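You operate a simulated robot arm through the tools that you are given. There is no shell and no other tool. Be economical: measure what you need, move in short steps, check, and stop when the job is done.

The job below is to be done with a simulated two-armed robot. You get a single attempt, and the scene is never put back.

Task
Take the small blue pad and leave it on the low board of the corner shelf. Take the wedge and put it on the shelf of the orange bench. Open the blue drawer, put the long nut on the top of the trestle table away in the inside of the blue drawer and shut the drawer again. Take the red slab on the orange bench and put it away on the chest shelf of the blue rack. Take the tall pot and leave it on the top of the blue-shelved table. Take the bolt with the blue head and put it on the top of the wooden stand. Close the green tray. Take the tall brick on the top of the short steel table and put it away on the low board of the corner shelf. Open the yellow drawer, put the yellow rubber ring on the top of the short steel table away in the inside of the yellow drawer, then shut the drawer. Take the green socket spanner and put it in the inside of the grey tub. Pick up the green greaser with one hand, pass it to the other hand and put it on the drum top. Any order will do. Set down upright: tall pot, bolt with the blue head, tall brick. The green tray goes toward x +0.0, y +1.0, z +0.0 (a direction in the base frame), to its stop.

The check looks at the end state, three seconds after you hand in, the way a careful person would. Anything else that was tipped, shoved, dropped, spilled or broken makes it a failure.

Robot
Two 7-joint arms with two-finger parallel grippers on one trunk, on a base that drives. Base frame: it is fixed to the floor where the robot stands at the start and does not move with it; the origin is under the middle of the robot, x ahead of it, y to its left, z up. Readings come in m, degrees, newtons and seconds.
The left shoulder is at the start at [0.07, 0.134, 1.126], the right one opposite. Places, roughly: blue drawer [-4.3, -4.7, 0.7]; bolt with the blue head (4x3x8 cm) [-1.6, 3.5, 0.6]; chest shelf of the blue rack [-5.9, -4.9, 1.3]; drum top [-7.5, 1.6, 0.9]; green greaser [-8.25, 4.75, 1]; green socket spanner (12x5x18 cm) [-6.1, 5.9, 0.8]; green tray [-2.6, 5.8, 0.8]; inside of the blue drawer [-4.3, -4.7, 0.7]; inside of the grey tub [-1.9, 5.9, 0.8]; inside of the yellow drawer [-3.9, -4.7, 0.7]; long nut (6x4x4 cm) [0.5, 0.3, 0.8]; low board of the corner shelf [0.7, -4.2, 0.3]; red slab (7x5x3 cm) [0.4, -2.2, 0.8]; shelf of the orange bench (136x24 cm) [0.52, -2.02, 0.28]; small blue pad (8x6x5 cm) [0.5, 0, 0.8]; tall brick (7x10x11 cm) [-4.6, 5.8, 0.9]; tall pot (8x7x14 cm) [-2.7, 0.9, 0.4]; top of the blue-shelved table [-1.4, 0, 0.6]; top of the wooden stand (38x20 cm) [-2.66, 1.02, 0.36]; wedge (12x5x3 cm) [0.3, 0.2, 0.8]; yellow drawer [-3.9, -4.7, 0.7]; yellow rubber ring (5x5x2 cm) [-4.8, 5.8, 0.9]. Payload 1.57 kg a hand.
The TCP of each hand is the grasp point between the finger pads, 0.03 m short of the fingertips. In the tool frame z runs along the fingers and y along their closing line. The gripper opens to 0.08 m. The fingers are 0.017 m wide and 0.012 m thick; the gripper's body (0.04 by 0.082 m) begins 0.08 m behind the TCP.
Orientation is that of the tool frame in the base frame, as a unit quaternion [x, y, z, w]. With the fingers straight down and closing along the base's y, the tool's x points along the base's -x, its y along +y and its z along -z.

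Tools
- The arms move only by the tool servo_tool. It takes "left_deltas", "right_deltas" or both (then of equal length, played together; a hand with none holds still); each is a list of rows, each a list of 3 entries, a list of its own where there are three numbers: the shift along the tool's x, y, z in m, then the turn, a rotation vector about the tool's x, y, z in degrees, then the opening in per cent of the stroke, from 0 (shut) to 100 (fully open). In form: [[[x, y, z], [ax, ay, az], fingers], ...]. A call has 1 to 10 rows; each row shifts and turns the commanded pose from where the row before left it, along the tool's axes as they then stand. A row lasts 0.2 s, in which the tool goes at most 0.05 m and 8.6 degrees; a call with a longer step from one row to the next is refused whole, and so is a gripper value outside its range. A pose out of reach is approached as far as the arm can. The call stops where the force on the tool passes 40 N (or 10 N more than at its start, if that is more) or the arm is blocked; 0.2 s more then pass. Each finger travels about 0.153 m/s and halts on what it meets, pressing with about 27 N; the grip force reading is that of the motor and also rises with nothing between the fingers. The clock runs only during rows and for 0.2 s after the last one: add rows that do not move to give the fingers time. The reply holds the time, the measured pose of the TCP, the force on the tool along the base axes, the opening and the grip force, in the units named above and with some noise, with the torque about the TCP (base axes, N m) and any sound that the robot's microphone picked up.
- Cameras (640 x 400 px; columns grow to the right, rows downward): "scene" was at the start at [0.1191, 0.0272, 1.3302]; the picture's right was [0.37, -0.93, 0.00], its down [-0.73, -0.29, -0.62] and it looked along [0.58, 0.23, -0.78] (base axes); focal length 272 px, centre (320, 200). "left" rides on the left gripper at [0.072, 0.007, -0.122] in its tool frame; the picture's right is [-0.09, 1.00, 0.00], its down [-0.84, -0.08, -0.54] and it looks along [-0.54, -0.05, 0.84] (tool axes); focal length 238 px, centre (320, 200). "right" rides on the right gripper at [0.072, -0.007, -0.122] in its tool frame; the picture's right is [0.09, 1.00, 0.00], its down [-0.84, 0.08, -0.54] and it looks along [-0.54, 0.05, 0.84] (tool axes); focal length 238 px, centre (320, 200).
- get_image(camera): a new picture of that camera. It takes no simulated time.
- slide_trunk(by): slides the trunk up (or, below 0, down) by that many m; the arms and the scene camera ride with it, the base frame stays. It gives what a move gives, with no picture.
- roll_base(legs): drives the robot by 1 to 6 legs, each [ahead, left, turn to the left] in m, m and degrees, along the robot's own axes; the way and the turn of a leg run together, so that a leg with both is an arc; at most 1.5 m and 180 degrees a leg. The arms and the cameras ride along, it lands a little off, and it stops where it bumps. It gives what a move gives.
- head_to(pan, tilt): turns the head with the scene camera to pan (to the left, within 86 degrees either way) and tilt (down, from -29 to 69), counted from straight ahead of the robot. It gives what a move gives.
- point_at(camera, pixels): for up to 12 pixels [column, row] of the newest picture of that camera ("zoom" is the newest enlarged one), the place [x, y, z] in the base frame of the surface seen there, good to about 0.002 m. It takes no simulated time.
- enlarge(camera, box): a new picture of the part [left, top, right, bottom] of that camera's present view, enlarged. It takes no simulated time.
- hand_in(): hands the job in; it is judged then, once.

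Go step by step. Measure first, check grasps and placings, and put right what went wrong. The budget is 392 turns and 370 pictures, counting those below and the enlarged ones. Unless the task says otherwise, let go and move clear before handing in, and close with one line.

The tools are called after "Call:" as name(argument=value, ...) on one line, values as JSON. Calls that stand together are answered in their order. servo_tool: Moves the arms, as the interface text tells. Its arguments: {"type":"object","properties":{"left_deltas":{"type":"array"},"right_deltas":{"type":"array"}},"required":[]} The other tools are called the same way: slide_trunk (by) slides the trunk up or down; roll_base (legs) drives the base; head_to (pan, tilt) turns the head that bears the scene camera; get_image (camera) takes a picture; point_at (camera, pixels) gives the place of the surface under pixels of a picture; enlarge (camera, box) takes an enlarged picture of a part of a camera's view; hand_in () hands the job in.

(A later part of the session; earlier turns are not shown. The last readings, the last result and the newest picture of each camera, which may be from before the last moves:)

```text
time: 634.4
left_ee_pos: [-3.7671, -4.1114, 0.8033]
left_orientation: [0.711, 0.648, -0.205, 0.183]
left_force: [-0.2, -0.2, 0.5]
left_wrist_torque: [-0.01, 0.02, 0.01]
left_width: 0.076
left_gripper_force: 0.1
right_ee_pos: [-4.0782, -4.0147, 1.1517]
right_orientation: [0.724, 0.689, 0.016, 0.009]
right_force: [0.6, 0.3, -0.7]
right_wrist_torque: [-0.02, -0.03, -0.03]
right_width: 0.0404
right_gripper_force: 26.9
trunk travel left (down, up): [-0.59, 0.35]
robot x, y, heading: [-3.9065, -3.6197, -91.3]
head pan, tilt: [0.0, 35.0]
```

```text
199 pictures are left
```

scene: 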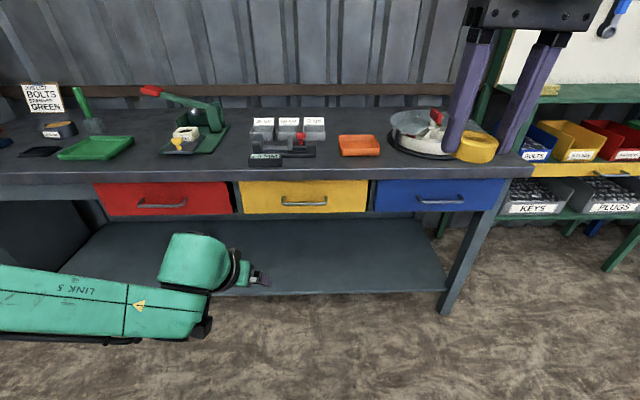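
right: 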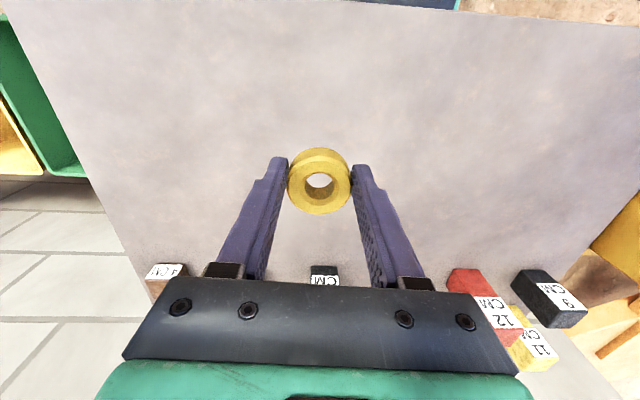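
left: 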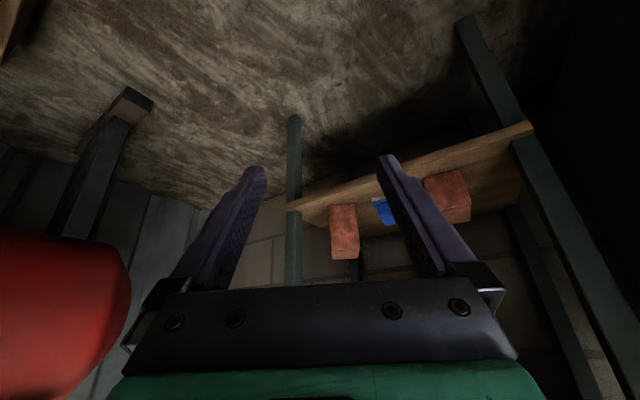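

Call:
point_at(camera="scene", pixels=[[284, 205], [305, 206], [326, 203], [305, 192], [250, 190], [360, 190]])

Call:
servo_tool(left_deltas=[[[0, 0, 0], [0, -8.3, 0], 70], [[0, 0, 0], [0, -8.3, 0], 70], [[0, 0, 0], [0, -8.3, 0], 70], [[0, 0, 0], [0, -8.3, 0], 70], [[0, 0, 0], [0, -8.3, 0], 70], [[0, 0, 0], [0, -8.3, 0], 70], [[0, 0, 0], [0, -8.3, 0], 70], [[0, 0, 0], [0, 0, 8.5], 70], [[0, 0, 0], [0, 0, 8.5], 70], [[0, 0, 0], [0, 0, 8.5], 70]])

Call:
servo_tool(left_deltas=[[[0, 0, 0], [0, 0, 8.5], 70], [[0, 0, 0], [0, 0, 8.5], 70], [[0, 0, 0], [0, 0, 8.5], 70], [[0, 0, 0], [0, 0, 8.5], 70], [[0, 0, 0], [0, 0, 8.5], 70], [[0, 0, 0], [0, 0, 8.5], 70], [[0, 0, 0], [0, 0, 8.5], 70]])

```text
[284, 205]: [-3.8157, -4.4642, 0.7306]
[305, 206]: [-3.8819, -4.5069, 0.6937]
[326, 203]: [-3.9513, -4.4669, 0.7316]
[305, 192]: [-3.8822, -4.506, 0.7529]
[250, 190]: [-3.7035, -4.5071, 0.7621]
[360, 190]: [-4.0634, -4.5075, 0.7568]
```

```text
time: 636.5
left_ee_pos: [-3.7518, -4.1116, 0.8279]
left_orientation: [0.616, 0.348, -0.407, 0.578]
left_force: [0.3, 0.8, 0.1]
left_wrist_torque: [0.01, -0.03, 0.0]
left_width: 0.056
left_gripper_force: 0.1
left hand out of reach, approached as far as the arm can: row 7
right_ee_pos: [-4.0774, -4.0148, 1.1522]
right_orientation: [0.726, 0.688, 0.016, 0.008]
right_force: [-0.1, -0.3, -0.5]
right_wrist_torque: [0.01, 0.01, 0.01]
right_width: 0.0407
right_gripper_force: 27.8
trunk travel left (down, up): [-0.59, 0.35]
robot x, y, heading: [-3.9066, -3.6203, -91.6]
head pan, tilt: [0.0, 35.0]
```

```text
time: 638.1
left_ee_pos: [-3.7524, -4.1128, 0.829]
left_orientation: [0.707, -0.002, -0.066, 0.704]
left_force: [-0.1, 0.1, 0.4]
left_wrist_torque: [-0.01, 0.0, -0.01]
left_width: 0.0561
left_gripper_force: 0.0
right_ee_pos: [-4.078, -4.0153, 1.1511]
right_orientation: [0.725, 0.688, 0.017, 0.009]
right_force: [0.5, -0.6, 0.1]
right_wrist_torque: [-0.02, -0.02, -0.01]
right_width: 0.0408
right_gripper_force: 27.5
trunk travel left (down, up): [-0.59, 0.35]
robot x, y, heading: [-3.9085, -3.6204, -91.4]
head pan, tilt: [0.0, 35.0]
```

Call:
slide_trunk(by=-0.096)

Call:
roll_base(legs=[[0, 0, 3], [0, -0.15, 0], [0.27, 0, 0]])

Call:
get_image(camera="left")

```text
time: 639.5
left_ee_pos: [-3.7528, -4.1119, 0.7336]
left_orientation: [0.707, -0.002, -0.067, 0.704]
left_force: [-0.2, -0.1, -0.4]
left_wrist_torque: [0.03, -0.02, 0.05]
left_width: 0.0562
left_gripper_force: 0.1
right_ee_pos: [-4.0776, -4.0155, 1.056]
right_orientation: [0.725, 0.688, 0.015, 0.009]
right_force: [-0.4, -0.9, 0.1]
right_wrist_torque: [0.0, 0.01, -0.03]
right_width: 0.0406
right_gripper_force: 26.6
trunk travel left (down, up): [-0.494, 0.446]
robot x, y, heading: [-3.9101, -3.6223, -91.3]
head pan, tilt: [0.0, 35.0]
```

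```text
time: 642.7
left_ee_pos: [-3.8733, -4.3741, 0.7324]
left_orientation: [0.707, 0.015, -0.05, 0.705]
left_force: [-0.3, -0.1, -1.3]
left_wrist_torque: [0.0, 0.0, -0.03]
left_width: 0.0559
left_gripper_force: 0.1
right_ee_pos: [-4.203, -4.2922, 1.0557]
right_orientation: [0.708, 0.706, 0.016, 0.009]
right_force: [0.1, -0.6, -1.1]
right_wrist_torque: [0.02, 0.0, 0.0]
right_width: 0.0406
right_gripper_force: 26.8
trunk travel left (down, up): [-0.494, 0.446]
robot x, y, heading: [-4.0503, -3.8871, -88.7]
head pan, tilt: [0.0, 35.0]
```

```text
198 pictures are left
```

left: 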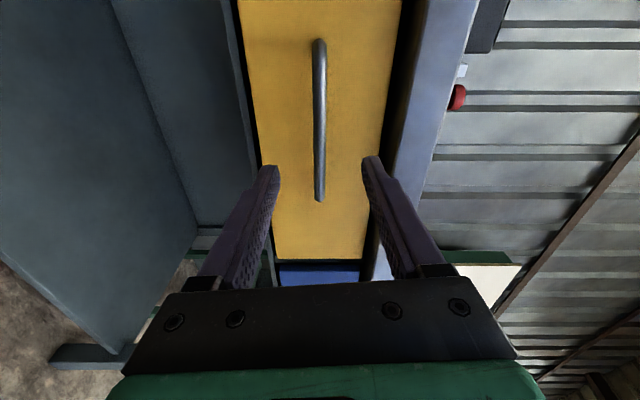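

Call:
roll_base(legs=[[0.08, 0, 0]])

Call:
servo_tool(left_deltas=[[[0, 0, 0], [0, 0, 0], 30], [[0, 0, 0], [0, 0, 0], 0], [[0, 0, 0], [0, 0, 0], 0], [[0, 0, 0], [0, 0, 0], 0]])

Call:
roll_base(legs=[[-0.25, 0, 0]])

Call:
get_image(camera="scene")

```text
time: 643.8
left_ee_pos: [-3.8706, -4.4566, 0.7332]
left_orientation: [0.707, 0.015, -0.05, 0.705]
left_force: [0.4, 0.0, -0.5]
left_wrist_torque: [0.01, 0.03, 0.0]
left_width: 0.056
left_gripper_force: 0.1
right_ee_pos: [-4.1997, -4.3746, 1.0564]
right_orientation: [0.708, 0.706, 0.017, 0.009]
right_force: [-0.2, 0.1, -0.1]
right_wrist_torque: [0.01, 0.01, 0.02]
right_width: 0.0409
right_gripper_force: 27.2
trunk travel left (down, up): [-0.494, 0.446]
robot x, y, heading: [-4.0506, -3.9689, -88.6]
head pan, tilt: [0.0, 35.0]
```

```text
time: 644.8
left_ee_pos: [-3.8707, -4.4556, 0.7328]
left_orientation: [0.707, 0.015, -0.049, 0.705]
left_force: [-1.2, 4.6, -5.4]
left_wrist_torque: [0.04, -0.6, -0.12]
left_width: 0.0128
left_gripper_force: 30.1
right_ee_pos: [-4.2007, -4.3737, 1.0558]
right_orientation: [0.708, 0.706, 0.016, 0.009]
right_force: [0.0, 0.1, 0.8]
right_wrist_torque: [0.0, 0.0, 0.02]
right_width: 0.0407
right_gripper_force: 27.0
trunk travel left (down, up): [-0.494, 0.446]
robot x, y, heading: [-4.0475, -3.9727, -88.7]
head pan, tilt: [0.0, 35.0]
```

```text
time: 646.6
left_ee_pos: [-3.872, -4.2095, 0.7317]
left_orientation: [0.707, 0.02, -0.048, 0.705]
left_force: [19.2, -1.3, -1.5]
left_wrist_torque: [0.0, -0.55, 0.58]
left_width: 0.0132
left_gripper_force: 29.5
right_ee_pos: [-4.2014, -4.1272, 1.0561]
right_orientation: [0.705, 0.709, 0.015, 0.008]
right_force: [-0.6, 0.9, -0.4]
right_wrist_torque: [0.01, 0.02, -0.02]
right_width: 0.0406
right_gripper_force: 26.9
trunk travel left (down, up): [-0.494, 0.446]
robot x, y, heading: [-4.0558, -3.7231, -88.4]
head pan, tilt: [0.0, 35.0]
```

```text
197 pictures are left
```

scene: 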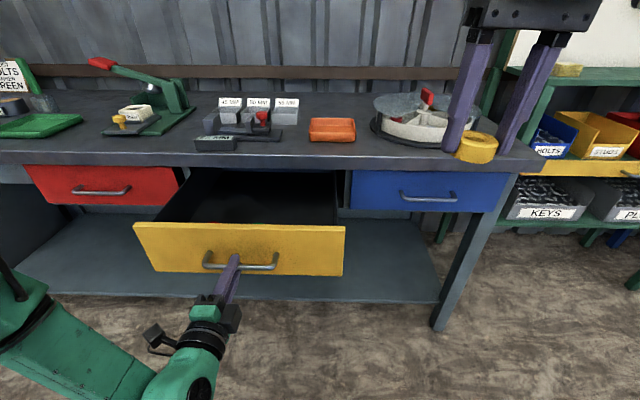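

Call:
servo_tool(left_deltas=[[[0, 0, 0], [0, 0, 0], 60], [[0, 0, 0], [0, 0, 0], 60], [[0, 0, 0], [0, 0, 0], 60]])

Call:
roll_base(legs=[[0.0, 0.02, 0], [0.03, 0, 0]])

Call:
servo_tool(right_deltas=[[[-0.015, 0.035, 0.01], [0, 0, 0], 0], [[-0.015, 0.035, 0.01], [0, 0, 0], 0], [[-0.025, 0.035, 0.01], [0, 0, 0], 0], [[-0.025, 0.035, 0.01], [0, 0, 0], 0], [[-0.025, 0.035, 0.01], [0, 0, 0], 0], [[-0.03, 0.02, 0.01], [0, 0, 0], 0], [[0, 0, 0], [0, 0, 0], 0]])

Call:
get_image(camera="right")

Call:
get_image(camera="scene")

```text
time: 647.4
left_ee_pos: [-3.8731, -4.2088, 0.733]
left_orientation: [0.707, 0.018, -0.047, 0.706]
left_force: [-0.2, -1.0, -0.3]
left_wrist_torque: [0.02, 0.01, 0.0]
left_width: 0.0482
left_gripper_force: 0.1
right_ee_pos: [-4.2046, -4.1275, 1.0554]
right_orientation: [0.706, 0.708, 0.016, 0.01]
right_force: [0.5, 0.4, -0.4]
right_wrist_torque: [-0.03, -0.01, 0.02]
right_width: 0.0408
right_gripper_force: 27.0
trunk travel left (down, up): [-0.494, 0.446]
robot x, y, heading: [-4.0535, -3.7259, -88.4]
head pan, tilt: [0.0, 35.0]
```

```text
time: 648.6
left_ee_pos: [-3.8531, -4.2385, 0.7332]
left_orientation: [0.707, 0.019, -0.046, 0.706]
left_force: [-0.4, -0.1, 0.2]
left_wrist_torque: [0.03, 0.02, 0.01]
left_width: 0.0481
left_gripper_force: 0.2
right_ee_pos: [-4.1835, -4.1563, 1.0559]
right_orientation: [0.706, 0.708, 0.016, 0.01]
right_force: [0.6, 0.3, 0.4]
right_wrist_torque: [0.0, -0.01, 0.0]
right_width: 0.0408
right_gripper_force: 26.9
trunk travel left (down, up): [-0.494, 0.446]
robot x, y, heading: [-4.0364, -3.7578, -88.3]
head pan, tilt: [0.0, 35.0]
```

```text
time: 650.2
left_ee_pos: [-3.8535, -4.2379, 0.7338]
left_orientation: [0.706, 0.02, -0.047, 0.706]
left_force: [0.3, -0.2, 0.1]
left_wrist_torque: [0.02, 0.0, 0.02]
left_width: 0.0481
left_gripper_force: 0.1
right_ee_pos: [-4.0023, -4.2378, 0.9763]
right_orientation: [0.706, 0.708, 0.016, 0.009]
right_force: [-1.2, -0.2, -0.9]
right_wrist_torque: [-0.05, -0.03, 0.02]
right_width: 0.0408
right_gripper_force: 27.3
right hand out of reach, approached as far as the arm can: row 4, 5, 6
trunk travel left (down, up): [-0.494, 0.446]
robot x, y, heading: [-4.0375, -3.7531, -88.1]
head pan, tilt: [0.0, 35.0]
```

```text
196 pictures are left
```

right: 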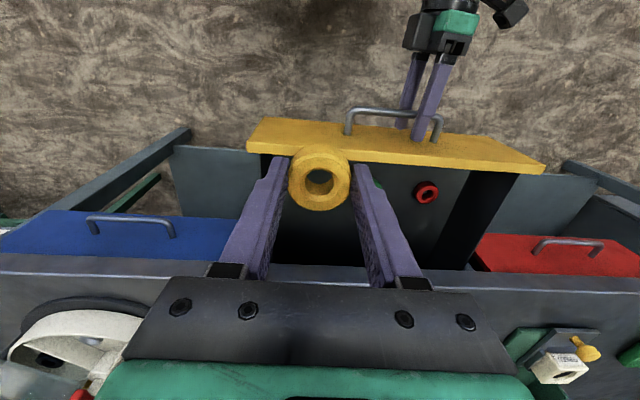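

```text
195 pictures are left
```

scene: 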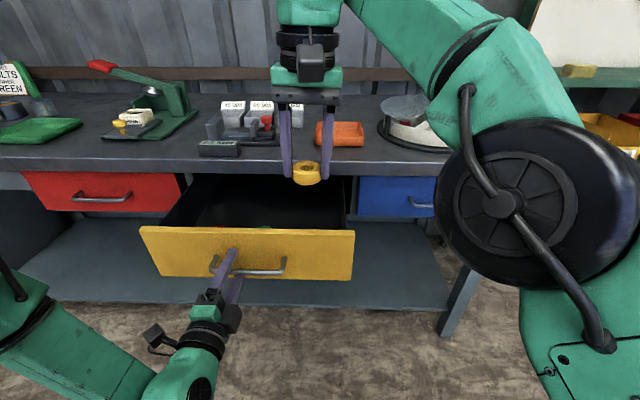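

Call:
point_at(camera="right", pixels=[[427, 192], [415, 188], [440, 190], [378, 182], [380, 195], [400, 230], [440, 240], [420, 215], [300, 240], [420, 150]])

Call:
servo_tool(left_deltas=[[[0, 0, -0.025], [0, 0, 0], 60], [[0, 0, -0.025], [0, 0, 0], 60], [[0, 0, -0.025], [0, 0, 0], 60], [[0, 0, -0.025], [0, 0, 0], 60], [[0, 0, -0.02], [0, 0, 0], 60]])

```text
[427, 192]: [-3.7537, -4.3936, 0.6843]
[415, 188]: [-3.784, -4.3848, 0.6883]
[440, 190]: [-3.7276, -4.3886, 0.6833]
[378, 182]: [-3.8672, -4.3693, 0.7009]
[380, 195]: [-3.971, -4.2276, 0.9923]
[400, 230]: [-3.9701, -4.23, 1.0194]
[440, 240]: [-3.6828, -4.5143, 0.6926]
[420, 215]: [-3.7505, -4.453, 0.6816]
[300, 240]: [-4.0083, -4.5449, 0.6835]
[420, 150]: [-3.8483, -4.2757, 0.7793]
```

```text
time: 651.4
left_ee_pos: [-3.8369, -4.1228, 0.7467]
left_orientation: [0.707, 0.019, -0.047, 0.706]
left_force: [-0.1, -0.1, 0.4]
left_wrist_torque: [0.02, 0.03, 0.01]
left_width: 0.0481
left_gripper_force: 0.0
left hand out of reach, approached as far as the arm can: row 3, 4, 5
right_ee_pos: [-4.0029, -4.2391, 0.9766]
right_orientation: [0.706, 0.708, 0.015, 0.01]
right_force: [-0.8, 0.0, -0.2]
right_wrist_torque: [0.02, -0.01, -0.02]
right_width: 0.0409
right_gripper_force: 27.3
trunk travel left (down, up): [-0.494, 0.446]
robot x, y, heading: [-4.0353, -3.7525, -88.5]
head pan, tilt: [0.0, 35.0]
```

Call:
roll_base(legs=[[0.085, 0.02, 0]])

Call:
servo_tool(right_deltas=[[[-0.03, 0.006, 0.02], [0, 0, 0], 0], [[-0.03, 0.003, 0.03], [0, 0, 0], 0], [[0, 0, 0.03], [0, 0, 0], 0], [[0, 0, 0.03], [0, 0, 0], 0], [[0, 0, 0.03], [0, 0, 0], 0]])

Call:
get_image(camera="right")

Call:
get_image(camera="scene")

```text
time: 652.5
left_ee_pos: [-3.8162, -4.2038, 0.747]
left_orientation: [0.708, 0.018, -0.046, 0.705]
left_force: [-0.2, -0.5, 0.6]
left_wrist_torque: [-0.03, 0.03, -0.01]
left_width: 0.0479
left_gripper_force: 0.0
right_ee_pos: [-3.9811, -4.3217, 0.9759]
right_orientation: [0.706, 0.708, 0.016, 0.008]
right_force: [0.6, -1.0, 0.1]
right_wrist_torque: [0.01, -0.01, 0.01]
right_width: 0.0409
right_gripper_force: 27.2
trunk travel left (down, up): [-0.494, 0.446]
robot x, y, heading: [-4.0122, -3.8342, -88.3]
head pan, tilt: [0.0, 35.0]
```

```text
time: 653.7
left_ee_pos: [-3.8173, -4.2046, 0.7468]
left_orientation: [0.707, 0.019, -0.048, 0.705]
left_force: [0.4, 0.4, 0.8]
left_wrist_torque: [-0.01, 0.02, 0.01]
left_width: 0.0481
left_gripper_force: 0.1
right_ee_pos: [-3.9749, -4.3438, 0.8362]
right_orientation: [0.706, 0.708, 0.016, 0.01]
right_force: [0.0, 0.9, -1.0]
right_wrist_torque: [0.05, -0.06, 0.01]
right_width: 0.0408
right_gripper_force: 26.6
right hand out of reach, approached as far as the arm can: row 1, 2
trunk travel left (down, up): [-0.494, 0.446]
robot x, y, heading: [-4.0125, -3.8328, -88.6]
head pan, tilt: [0.0, 35.0]
```

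```text
194 pictures are left
```

right: 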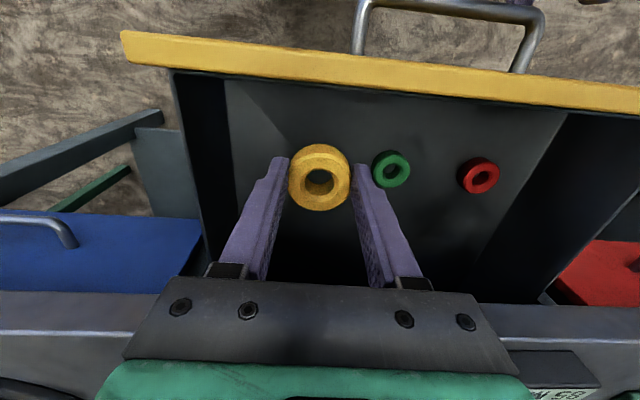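

```text
193 pictures are left
```

scene: 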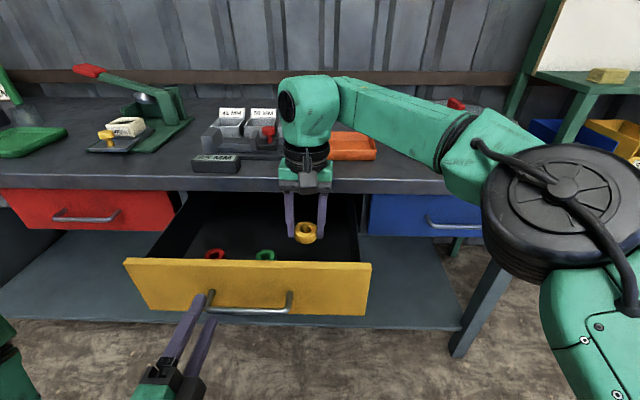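

Call:
servo_tool(right_deltas=[[[-0.005, 0, 0.028], [0, 0, 0], 0], [[-0.005, 0, 0.028], [0, 0, 0], 0], [[-0.005, 0, 0.028], [0, 0, 0], 0], [[0, 0, 0.028], [0, 0, 0], 0], [[0, 0, 0.003], [0, 0, 0], 0], [[0, 0, 0], [0, 0, 0], 0]])

Call:
get_image(camera="right")

```text
time: 655.1
left_ee_pos: [-3.8169, -4.204, 0.7471]
left_orientation: [0.707, 0.018, -0.045, 0.706]
left_force: [0.7, -0.4, 0.3]
left_wrist_torque: [0.0, 0.0, -0.03]
left_width: 0.0479
left_gripper_force: 0.1
right_ee_pos: [-3.9711, -4.3603, 0.7205]
right_orientation: [0.706, 0.708, 0.017, 0.009]
right_force: [0.3, 0.3, 0.0]
right_wrist_torque: [0.03, 0.04, -0.03]
right_width: 0.0407
right_gripper_force: 26.4
trunk travel left (down, up): [-0.494, 0.446]
robot x, y, heading: [-4.0145, -3.8322, -88.5]
head pan, tilt: [0.0, 35.0]
```

```text
192 pictures are left
```

right: 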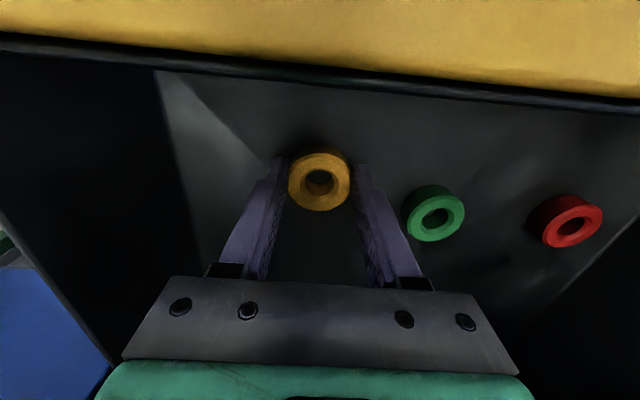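

Call:
servo_tool(right_deltas=[[[0, 0, 0], [0, 0, 0], 65], [[0, 0, 0], [0, 0, 0], 70], [[0, 0, -0.03], [0, 0, 0], 70], [[0, 0, -0.045], [0, 0, 0], 70], [[0, 0, -0.045], [0, 0, 0], 70], [[0, 0, -0.045], [0, 0, 0], 70], [[0.04, 0, -0.01], [0, 0, 0], 70], [[0.04, 0, -0.01], [0, 0, 0], 70], [[0.04, 0, -0.01], [0, 0, 0], 70]])

Call:
get_image(camera="scene")

Call:
get_image(camera="left")

```text
time: 657.1
left_ee_pos: [-3.8166, -4.2032, 0.7477]
left_orientation: [0.707, 0.019, -0.047, 0.706]
left_force: [0.3, -0.2, -0.1]
left_wrist_torque: [-0.03, 0.0, -0.04]
left_width: 0.048
left_gripper_force: 0.1
right_ee_pos: [-3.98, -4.2415, 0.9169]
right_orientation: [0.706, 0.708, 0.016, 0.009]
right_force: [-0.1, -0.1, 0.5]
right_wrist_torque: [0.0, -0.03, 0.0]
right_width: 0.0558
right_gripper_force: 0.0
trunk travel left (down, up): [-0.494, 0.446]
robot x, y, heading: [-4.0158, -3.8331, -88.2]
head pan, tilt: [0.0, 35.0]
```

```text
191 pictures are left
```

scene: 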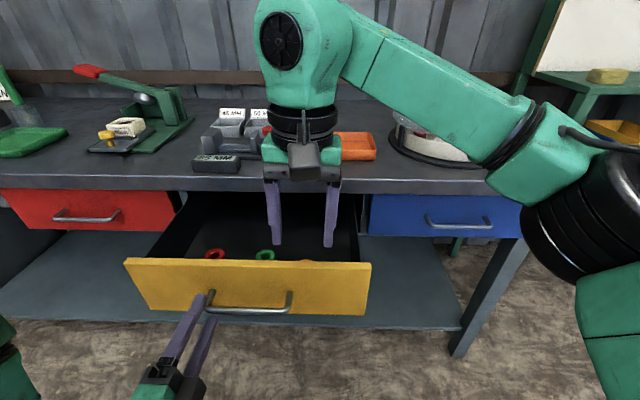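

```text
190 pictures are left
```

left: 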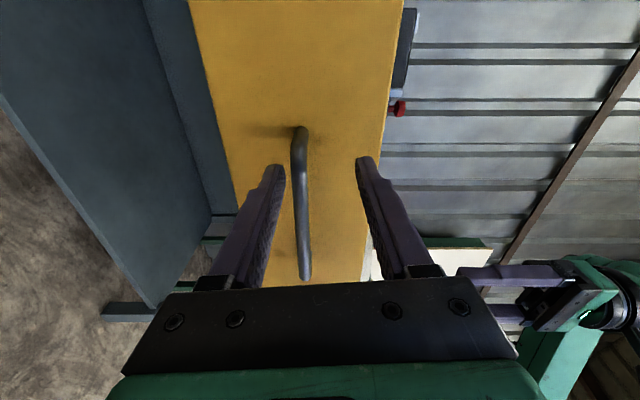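

Call:
servo_tool(left_deltas=[[[0, -0.014, 0], [0, 0, 0], 60], [[0, 0, 0], [0, 0, 0], 60], [[0, 0, 0], [0, 0, 0], 60], [[0, 0, 0], [0, 0, 0], 60]], right_deltas=[[[0.03, 0, -0.03], [0, 0, 0], 70], [[0.03, 0, -0.03], [0, 0, 0], 70], [[0.03, 0, -0.03], [0, 0, 0], 70], [[0, 0, 0], [0, 0, 0], 70]])

Call:
roll_base(legs=[[0, -0.05, 0]])

Call:
servo_tool(left_deltas=[[[0, 0, 0], [0, 0, 0], 30], [[0, 0, 0], [0, 0, 0], 0], [[0, 0, 0], [0, 0, 0], 0], [[0, 0, 0], [0, 0, 0], 0]])

Call:
roll_base(legs=[[0.1, 0, 0]])

```text
time: 658.1
left_ee_pos: [-3.8153, -4.2075, 0.7447]
left_orientation: [0.708, 0.018, -0.048, 0.704]
left_force: [0.3, 1.1, 0.4]
left_wrist_torque: [-0.03, 0.0, 0.03]
left_width: 0.048
left_gripper_force: 0.0
left hand out of reach, approached as far as the arm can: row 1
right_ee_pos: [-3.9816, -4.1556, 1.0085]
right_orientation: [0.706, 0.707, 0.016, 0.008]
right_force: [-0.2, -1.3, -0.6]
right_wrist_torque: [0.05, 0.03, -0.01]
right_width: 0.056
right_gripper_force: 0.1
trunk travel left (down, up): [-0.494, 0.446]
robot x, y, heading: [-4.0135, -3.8316, -88.6]
head pan, tilt: [0.0, 35.0]
```

```text
time: 659.0
left_ee_pos: [-3.8678, -4.2084, 0.7446]
left_orientation: [0.708, 0.017, -0.047, 0.704]
left_force: [-0.9, -0.3, 1.1]
left_wrist_torque: [-0.03, -0.03, 0.03]
left_width: 0.0481
left_gripper_force: 0.1
right_ee_pos: [-4.0342, -4.1569, 1.0093]
right_orientation: [0.706, 0.708, 0.016, 0.01]
right_force: [0.0, -0.4, 0.2]
right_wrist_torque: [-0.02, -0.01, 0.01]
right_width: 0.0559
right_gripper_force: 0.1
trunk travel left (down, up): [-0.494, 0.446]
robot x, y, heading: [-4.0654, -3.8372, -88.4]
head pan, tilt: [0.0, 35.0]
```

```text
time: 659.6
left_ee_pos: [-3.8672, -4.2077, 0.7344]
left_orientation: [0.723, 0.014, -0.046, 0.689]
left_force: [-8.0, -1.9, -30.0]
left_wrist_torque: [0.85, -0.52, 0.12]
left_width: 0.0132
left_gripper_force: 27.3
right_ee_pos: [-4.0347, -4.1596, 1.0079]
right_orientation: [0.707, 0.707, 0.017, 0.008]
right_force: [-0.1, 0.5, 0.4]
right_wrist_torque: [-0.05, -0.01, 0.02]
right_width: 0.0561
right_gripper_force: 0.1
trunk travel left (down, up): [-0.494, 0.446]
robot x, y, heading: [-4.0642, -3.8326, -88.6]
head pan, tilt: [0.0, 35.0]
stopped in row 2 (left hand): the force on the tool passed its limit (the readings are from after the stop); the commanded pose is now the measured one
```

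```text
time: 660.4
left_ee_pos: [-3.8668, -4.2102, 0.7337]
left_orientation: [0.724, 0.012, -0.046, 0.688]
left_force: [0.4, 0.1, 3.1]
left_wrist_torque: [-0.05, -0.57, -0.43]
left_width: 0.0131
left_gripper_force: 30.1
right_ee_pos: [-4.0347, -4.1621, 1.0089]
right_orientation: [0.707, 0.707, 0.016, 0.01]
right_force: [-0.4, -0.2, 0.0]
right_wrist_torque: [0.04, 0.01, -0.01]
right_width: 0.056
right_gripper_force: 0.0
trunk travel left (down, up): [-0.494, 0.446]
robot x, y, heading: [-4.0643, -3.8389, -88.5]
head pan, tilt: [0.0, 35.0]
stopped in leg 1: the force on the tool passed its limit (the readings are from after the stop); the commanded pose is now the measured one
```

Same transient force stop as with the blue drawer; the grip on the bar is good now, so I push on.

Call:
roll_base(legs=[[0.12, 0, 0]])

Call:
roll_base(legs=[[0.118, 0, 0]])

Call:
get_image(camera="scene")

```text
time: 661.6
left_ee_pos: [-3.8669, -4.3297, 0.734]
left_orientation: [0.725, 0.012, -0.045, 0.687]
left_force: [-18.2, 1.2, 1.6]
left_wrist_torque: [-0.01, -0.53, -1.17]
left_width: 0.0127
left_gripper_force: 30.0
right_ee_pos: [-4.0327, -4.2833, 1.0101]
right_orientation: [0.706, 0.708, 0.018, 0.011]
right_force: [0.0, -0.7, -0.4]
right_wrist_torque: [0.03, -0.01, -0.01]
right_width: 0.0561
right_gripper_force: 0.0
trunk travel left (down, up): [-0.494, 0.446]
robot x, y, heading: [-4.0568, -3.9586, -88.6]
head pan, tilt: [0.0, 35.0]
```

```text
time: 662.8
left_ee_pos: [-3.8635, -4.4397, 0.7343]
left_orientation: [0.725, 0.012, -0.046, 0.687]
left_force: [-21.8, 0.7, -5.7]
left_wrist_torque: [0.11, -0.49, -0.83]
left_width: 0.013
left_gripper_force: 29.2
right_ee_pos: [-4.0296, -4.3935, 1.0095]
right_orientation: [0.706, 0.708, 0.018, 0.011]
right_force: [-0.6, -0.4, 0.1]
right_wrist_torque: [-0.02, 0.0, 0.03]
right_width: 0.056
right_gripper_force: 0.0
trunk travel left (down, up): [-0.494, 0.446]
robot x, y, heading: [-4.059, -4.0706, -88.6]
head pan, tilt: [0.0, 35.0]
```

```text
189 pictures are left
```

scene: 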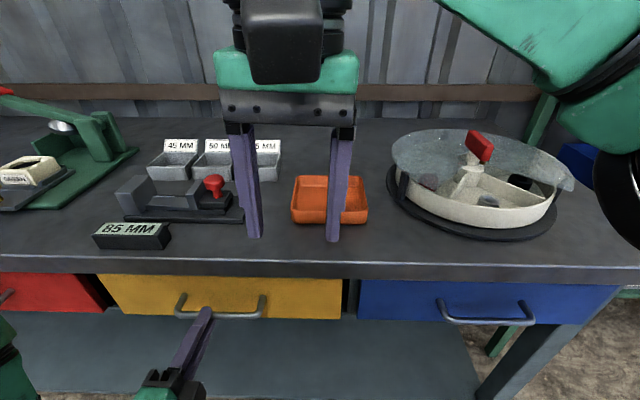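

Call:
roll_base(legs=[[0.02, 0, 0]])

Call:
get_image(camera="scene")

Call:
point_at(camera="scene", pixels=[[130, 310], [310, 310], [400, 315], [50, 310]])

```text
time: 663.6
left_ee_pos: [-3.8608, -4.4595, 0.7322]
left_orientation: [0.726, 0.013, -0.046, 0.686]
left_force: [-1.2, 23.3, -16.0]
left_wrist_torque: [0.15, -0.6, 0.22]
left_width: 0.0127
left_gripper_force: 30.1
right_ee_pos: [-4.0264, -4.4108, 1.0102]
right_orientation: [0.707, 0.707, 0.016, 0.011]
right_force: [0.0, -0.7, 0.5]
right_wrist_torque: [0.01, 0.04, 0.01]
right_width: 0.056
right_gripper_force: 0.1
trunk travel left (down, up): [-0.494, 0.446]
robot x, y, heading: [-4.0562, -4.0927, -88.3]
head pan, tilt: [0.0, 35.0]
```

```text
188 pictures are left
```

scene: 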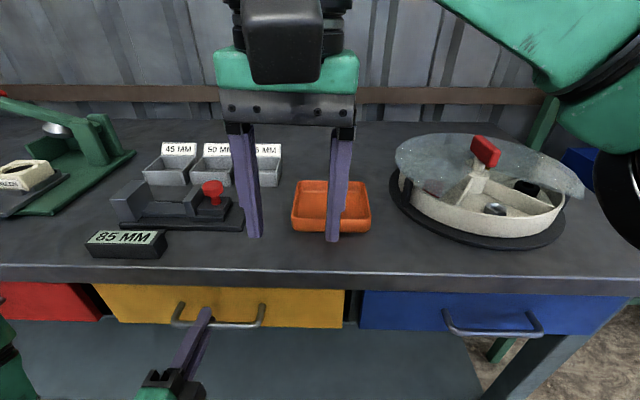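

```text
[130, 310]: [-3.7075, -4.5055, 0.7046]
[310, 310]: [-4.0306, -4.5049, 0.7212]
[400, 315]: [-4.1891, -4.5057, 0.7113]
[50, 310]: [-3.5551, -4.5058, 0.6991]
```

Yellow drawer shut (face −4.505). Release, back off and travel to the bolt's bench in the north.

Call:
servo_tool(left_deltas=[[[0, 0, 0], [0, 0, 0], 60], [[0, 0, 0], [0, 0, 0], 60], [[0, 0, 0], [0, 0, 0], 60]])

Call:
roll_base(legs=[[-0.5, 0, 0], [0, 1.2, 0], [0, 1.1, 0], [0, 1.05, 0], [0, 0, 178]])

Call:
slide_trunk(by=0.25)

Call:
head_to(pan=0, tilt=20)

Call:
get_image(camera="scene")

```text
time: 664.4
left_ee_pos: [-3.8603, -4.4606, 0.7326]
left_orientation: [0.726, 0.013, -0.047, 0.686]
left_force: [0.0, -0.3, -0.1]
left_wrist_torque: [0.01, 0.01, -0.02]
left_width: 0.0481
left_gripper_force: 0.1
right_ee_pos: [-4.0269, -4.4143, 1.009]
right_orientation: [0.706, 0.708, 0.016, 0.01]
right_force: [0.3, -0.2, -0.2]
right_wrist_torque: [-0.01, -0.03, -0.03]
right_width: 0.0561
right_gripper_force: 0.1
trunk travel left (down, up): [-0.494, 0.446]
robot x, y, heading: [-4.0598, -4.0903, -88.4]
head pan, tilt: [0.0, 35.0]
```

```text
time: 690.6
left_ee_pos: [-1.0278, -3.1954, 0.7319]
left_orientation: [-0.064, 0.723, 0.688, -0.003]
left_force: [-0.9, 0.3, -0.4]
left_wrist_torque: [-0.02, 0.01, 0.01]
left_width: 0.0479
left_gripper_force: 0.1
right_ee_pos: [-0.8575, -3.2195, 1.0085]
right_orientation: [0.756, -0.654, -0.008, 0.018]
right_force: [0.4, -0.2, -1.0]
right_wrist_torque: [-0.01, 0.04, -0.03]
right_width: 0.0558
right_gripper_force: 0.1
trunk travel left (down, up): [-0.494, 0.446]
robot x, y, heading: [-0.7817, -3.528, 99.9]
head pan, tilt: [0.0, 35.0]
```

```text
time: 693.2
left_ee_pos: [-1.0279, -3.1954, 0.9826]
left_orientation: [-0.065, 0.724, 0.687, -0.002]
left_force: [-0.4, -0.1, -0.3]
left_wrist_torque: [0.0, 0.02, 0.01]
left_width: 0.0481
left_gripper_force: 0.1
right_ee_pos: [-0.8572, -3.2182, 1.2598]
right_orientation: [0.757, -0.654, -0.009, 0.017]
right_force: [-0.2, -0.8, 0.0]
right_wrist_torque: [0.01, -0.03, 0.0]
right_width: 0.0559
right_gripper_force: 0.1
trunk travel left (down, up): [-0.744, 0.196]
robot x, y, heading: [-0.776, -3.5306, 99.9]
head pan, tilt: [0.0, 35.0]
```

```text
time: 694.0
left_ee_pos: [-1.0287, -3.1958, 0.9823]
left_orientation: [-0.065, 0.723, 0.688, -0.003]
left_force: [-0.1, 1.1, 0.8]
left_wrist_torque: [0.01, 0.01, -0.03]
left_width: 0.0482
left_gripper_force: 0.0
right_ee_pos: [-0.8568, -3.2188, 1.2594]
right_orientation: [0.756, -0.654, -0.008, 0.017]
right_force: [-0.3, -0.8, 0.5]
right_wrist_torque: [0.01, 0.0, -0.01]
right_width: 0.056
right_gripper_force: 0.0
trunk travel left (down, up): [-0.744, 0.196]
robot x, y, heading: [-0.7817, -3.5317, 99.8]
head pan, tilt: [0.0, 20.0]
```

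```text
187 pictures are left
```

scene: 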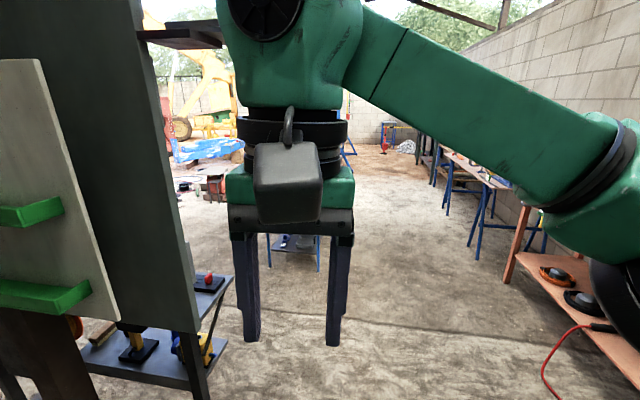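

Call:
roll_base(legs=[[0, 0, -9.9], [0, -0.22, 0], [1.45, 0, 0], [1.45, 0, 0], [1.45, 0, 0], [0.9, 0, 0]])

Call:
head_to(pan=45, tilt=30)

Call:
get_image(camera="scene")

```text
time: 721.0
left_ee_pos: [-0.7574, 2.0818, 0.9827]
left_orientation: [0.006, 0.726, 0.684, 0.064]
left_force: [0.6, -0.3, 0.0]
left_wrist_torque: [-0.04, 0.03, 0.01]
left_width: 0.048
left_gripper_force: 0.1
right_ee_pos: [-0.5956, 2.0246, 1.2597]
right_orientation: [-0.688, 0.726, 0.011, -0.016]
right_force: [0.1, -0.6, 0.1]
right_wrist_torque: [-0.01, -0.03, 0.01]
right_width: 0.056
right_gripper_force: 0.0
trunk travel left (down, up): [-0.744, 0.196]
robot x, y, heading: [-0.5789, 1.7049, 88.3]
head pan, tilt: [0.0, 20.0]
```

```text
time: 722.1
left_ee_pos: [-0.758, 2.0827, 0.9833]
left_orientation: [0.007, 0.726, 0.684, 0.064]
left_force: [0.4, 0.1, -0.2]
left_wrist_torque: [-0.03, 0.0, 0.0]
left_width: 0.0482
left_gripper_force: 0.0
right_ee_pos: [-0.5946, 2.0258, 1.259]
right_orientation: [-0.688, 0.726, 0.01, -0.016]
right_force: [0.4, -0.2, -0.7]
right_wrist_torque: [0.03, 0.03, -0.02]
right_width: 0.056
right_gripper_force: 0.0
trunk travel left (down, up): [-0.744, 0.196]
robot x, y, heading: [-0.5784, 1.7029, 88.3]
head pan, tilt: [45.0, 30.0]
```

```text
186 pictures are left
```

scene: 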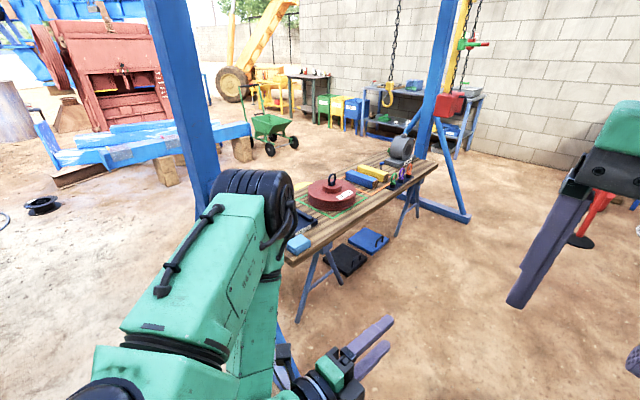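

Call:
enlarge(camera="scene", box=[270, 120, 450, 260])

```text
2.86 times, centred on (360, 190) of scene
```

zoom: 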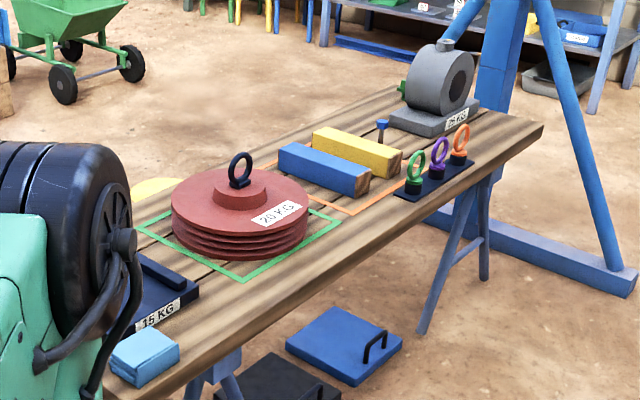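

Call:
point_at(camera="zoom", pixels=[[382, 124], [382, 138], [375, 124], [388, 124], [390, 160], [340, 130], [440, 115], [415, 170], [540, 130], [110, 385]])

Call:
enlarge(camera="scene", box=[350, 140, 410, 180])

```text
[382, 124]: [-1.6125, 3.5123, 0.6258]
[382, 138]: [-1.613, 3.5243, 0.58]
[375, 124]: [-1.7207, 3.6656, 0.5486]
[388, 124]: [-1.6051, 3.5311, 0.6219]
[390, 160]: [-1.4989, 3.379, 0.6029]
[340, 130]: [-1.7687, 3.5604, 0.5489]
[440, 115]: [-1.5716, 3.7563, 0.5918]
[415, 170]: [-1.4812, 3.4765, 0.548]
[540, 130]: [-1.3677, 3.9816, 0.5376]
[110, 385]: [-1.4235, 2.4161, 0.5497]
```

```text
10.00 times, centred on (380, 160) of scene
```

zoom: 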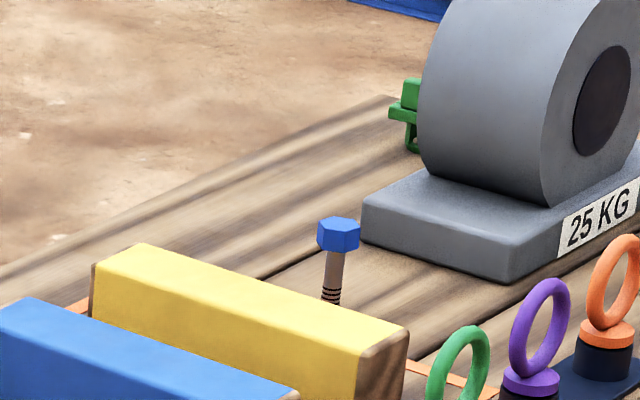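

The blue-headed bolt stands at (−1.613,3.52), head at z≈0.62, between a yellow block and a weight. I'll face it from the east (heading 180).

Call:
roll_base(legs=[[1.4, 0, 0], [0.4, 0, 0], [0, 0, 91.7]])

Call:
head_to(pan=0, tilt=40)

Call:
get_image(camera="scene")

```text
time: 735.3
left_ee_pos: [-0.9106, 3.3427, 0.9825]
left_orientation: [0.524, -0.504, -0.516, 0.454]
left_force: [0.1, 0.1, -0.1]
left_wrist_torque: [0.0, 0.0, 0.01]
left_width: 0.0478
left_gripper_force: 0.0
right_ee_pos: [-0.8645, 3.51, 1.2592]
right_orientation: [1.0, 0.003, 0.004, 0.018]
right_force: [0.0, -0.3, -1.6]
right_wrist_torque: [-0.02, -0.02, 0.02]
right_width: 0.0561
right_gripper_force: 0.0
trunk travel left (down, up): [-0.744, 0.196]
robot x, y, heading: [-0.5455, 3.5454, -178.1]
head pan, tilt: [45.0, 30.0]
```

```text
time: 736.4
left_ee_pos: [-0.9112, 3.3431, 0.9835]
left_orientation: [0.524, -0.503, -0.516, 0.453]
left_force: [-0.4, -0.4, -0.4]
left_wrist_torque: [0.0, 0.01, -0.02]
left_width: 0.0484
left_gripper_force: 0.1
right_ee_pos: [-0.8645, 3.5091, 1.26]
right_orientation: [1.0, 0.004, 0.004, 0.019]
right_force: [0.0, -0.4, 0.2]
right_wrist_torque: [0.0, -0.02, 0.01]
right_width: 0.0559
right_gripper_force: 0.1
trunk travel left (down, up): [-0.744, 0.196]
robot x, y, heading: [-0.5435, 3.541, -178.2]
head pan, tilt: [0.0, 40.0]
```

```text
183 pictures are left
```

scene: 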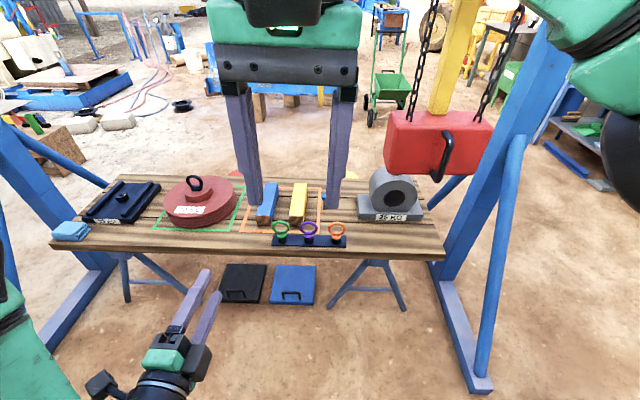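

Call:
point_at(camera="scene", pixels=[[400, 175], [480, 175], [390, 120], [385, 150], [295, 285], [290, 300], [245, 265], [322, 200], [400, 215], [310, 225], [440, 170], [300, 180]])

Call:
enlarge(camera="scene", box=[250, 160, 450, 260])

```text
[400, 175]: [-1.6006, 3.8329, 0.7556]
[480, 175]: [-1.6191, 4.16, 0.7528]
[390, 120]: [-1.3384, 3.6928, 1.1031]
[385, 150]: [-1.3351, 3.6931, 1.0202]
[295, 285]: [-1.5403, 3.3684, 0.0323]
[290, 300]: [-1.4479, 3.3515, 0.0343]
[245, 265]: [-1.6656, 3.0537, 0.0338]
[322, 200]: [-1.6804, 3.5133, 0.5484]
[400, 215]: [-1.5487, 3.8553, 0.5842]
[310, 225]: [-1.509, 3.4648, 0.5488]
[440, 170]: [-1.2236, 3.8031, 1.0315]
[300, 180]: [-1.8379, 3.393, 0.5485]
```

```text
3.20 times, centred on (350, 210) of scene
```

zoom: 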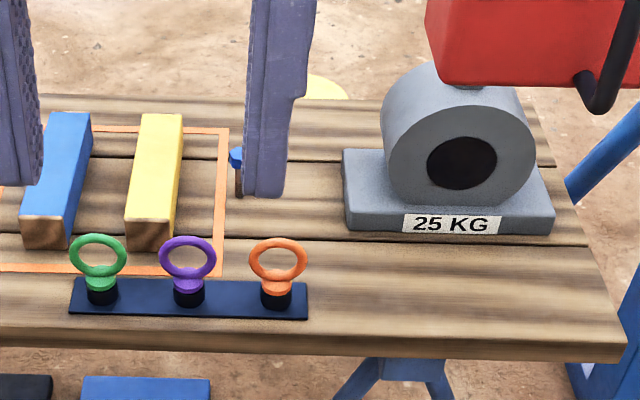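

The hoist block hangs on the north side, so the left hand takes the bolt. First turn the left tool to vertical.

Call:
servo_tool(left_deltas=[[[0, 0, 0], [0, 0, -8.6], 100], [[0, 0, 0], [0, 0, -8.6], 100], [[0, 0, 0], [0, 0, -8.6], 100], [[0, 0, 0], [0, 0, -8.6], 100], [[0, 0, 0], [0, 0, -8.6], 100], [[0, 0, 0], [0, 0, -8.6], 100], [[0, 0, 0], [0, 0, -8.6], 100], [[0, 0, 0], [0, 0, -8.6], 100], [[0, 0, 0], [0, 0, -8.6], 100], [[0, 0, 0], [0, 0, -8.6], 100]])

Call:
servo_tool(left_deltas=[[[0, 0, 0], [0, 8.5, 0], 60], [[0, 0, 0], [0, 8.5, 0], 60], [[0, 0, 0], [0, 8.5, 0], 60], [[0, 0, 0], [0, 8.5, 0], 60], [[0, 0, 0], [0, 8.5, 0], 60], [[0, 0, 0], [0, 8.5, 0], 60], [[0, 0, 0], [0, 8.5, 0], 60], [[0, 0, 0], [0, 8.5, 0], 60], [[0, 0, 0], [0, 8.5, 0], 60], [[0, 0, 0], [0, 8.5, 0], 60]])

```text
time: 738.6
left_ee_pos: [-0.9089, 3.341, 0.987]
left_orientation: [0.727, -0.009, -0.686, -0.021]
left_force: [0.5, 0.2, 0.0]
left_wrist_torque: [0.01, -0.01, -0.01]
left_width: 0.0797
left_gripper_force: 0.0
left hand out of reach, approached as far as the arm can: row 4
right_ee_pos: [-0.865, 3.5078, 1.2605]
right_orientation: [1.0, 0.004, 0.005, 0.019]
right_force: [0.9, 0.0, 1.7]
right_wrist_torque: [0.05, 0.01, 0.0]
right_width: 0.0561
right_gripper_force: 0.1
trunk travel left (down, up): [-0.744, 0.196]
robot x, y, heading: [-0.5483, 3.5402, -178.1]
head pan, tilt: [0.0, 40.0]
```

```text
time: 740.8
left_ee_pos: [-0.9686, 3.3023, 0.9299]
left_orientation: [0.986, 0.003, -0.167, 0.023]
left_force: [0.0, -0.4, 0.2]
left_wrist_torque: [0.01, 0.0, 0.02]
left_width: 0.048
left_gripper_force: 0.0
left hand out of reach, approached as far as the arm can: row 1, 2, 3, 4, 5, 6, 7, 8
right_ee_pos: [-0.8674, 3.5082, 1.2589]
right_orientation: [1.0, 0.004, 0.005, 0.019]
right_force: [-1.1, 0.0, -0.5]
right_wrist_torque: [0.02, -0.03, 0.01]
right_width: 0.056
right_gripper_force: 0.1
trunk travel left (down, up): [-0.744, 0.196]
robot x, y, heading: [-0.5422, 3.547, -178.1]
head pan, tilt: [0.0, 40.0]
```

Call:
servo_tool(left_deltas=[[[0, 0, 0], [0, 6.4, 0], 60], [[0, 0, 0], [0, 6.4, 0], 60], [[0, 0, 0], [0, 6.4, 0], 60]])

Call:
roll_base(legs=[[0, 0, -31.9], [0, 0.518, 0], [0.15, 0, 0]])

Call:
slide_trunk(by=-0.12)

Call:
get_image(camera="scene")

```text
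time: 741.6
left_ee_pos: [-0.9685, 3.3026, 0.9287]
left_orientation: [1.0, 0.007, -0.003, 0.022]
left_force: [-0.1, -0.1, 0.5]
left_wrist_torque: [0.04, 0.01, 0.0]
left_width: 0.0479
left_gripper_force: 0.0
right_ee_pos: [-0.8651, 3.5092, 1.2598]
right_orientation: [1.0, 0.003, 0.005, 0.018]
right_force: [0.1, 0.5, 0.8]
right_wrist_torque: [-0.04, 0.02, -0.04]
right_width: 0.0561
right_gripper_force: 0.1
trunk travel left (down, up): [-0.744, 0.196]
robot x, y, heading: [-0.5428, 3.5388, -178.1]
head pan, tilt: [0.0, 40.0]
```

```text
time: 747.2
left_ee_pos: [-1.4301, 3.1951, 0.9302]
left_orientation: [0.962, -0.273, -0.01, 0.019]
left_force: [0.9, -0.2, 0.9]
left_wrist_torque: [0.01, -0.02, 0.02]
left_width: 0.048
left_gripper_force: 0.1
right_ee_pos: [-1.23, 3.3126, 1.259]
right_orientation: [0.961, -0.276, -0.002, 0.019]
right_force: [-0.4, -0.6, -0.2]
right_wrist_torque: [0.01, 0.01, -0.02]
right_width: 0.056
right_gripper_force: 0.1
trunk travel left (down, up): [-0.744, 0.196]
robot x, y, heading: [-0.9439, 3.1695, 149.3]
head pan, tilt: [0.0, 40.0]
```

```text
time: 748.7
left_ee_pos: [-1.4307, 3.1959, 0.8095]
left_orientation: [0.962, -0.273, -0.009, 0.02]
left_force: [0.6, -0.6, -0.8]
left_wrist_torque: [0.02, -0.01, 0.0]
left_width: 0.048
left_gripper_force: 0.1
right_ee_pos: [-1.2318, 3.3137, 1.1393]
right_orientation: [0.961, -0.276, -0.001, 0.018]
right_force: [0.1, 0.8, -0.5]
right_wrist_torque: [-0.01, 0.0, -0.03]
right_width: 0.0561
right_gripper_force: 0.1
trunk travel left (down, up): [-0.624, 0.316]
robot x, y, heading: [-0.9459, 3.1674, 149.3]
head pan, tilt: [0.0, 40.0]
```

```text
181 pictures are left
```

scene: 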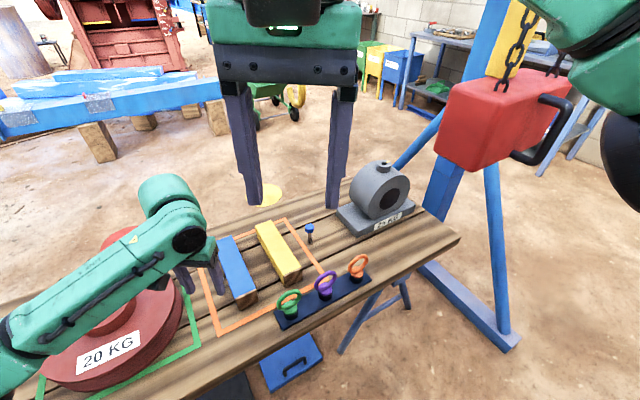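

Call:
enlarge(camera="scene", box=[270, 200, 350, 260])

Call:
point_at(camera="zoom", pixels=[[315, 200], [315, 215], [290, 210], [345, 210], [320, 260], [322, 310], [250, 340], [120, 190], [160, 180]])

```text
6.67 times, centred on (310, 230) of scene
```

zoom: 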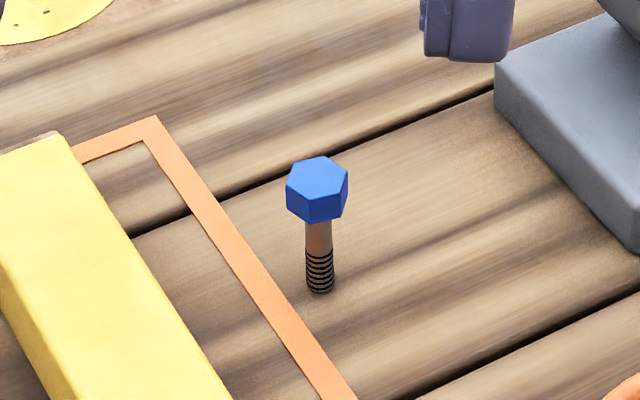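

```text
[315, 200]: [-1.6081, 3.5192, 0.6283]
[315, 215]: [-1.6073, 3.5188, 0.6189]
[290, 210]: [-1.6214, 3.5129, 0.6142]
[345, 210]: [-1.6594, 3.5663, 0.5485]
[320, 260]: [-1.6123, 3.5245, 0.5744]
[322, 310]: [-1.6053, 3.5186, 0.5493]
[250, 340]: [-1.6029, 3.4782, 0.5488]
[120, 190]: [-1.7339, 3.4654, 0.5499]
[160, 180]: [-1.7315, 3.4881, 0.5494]
```

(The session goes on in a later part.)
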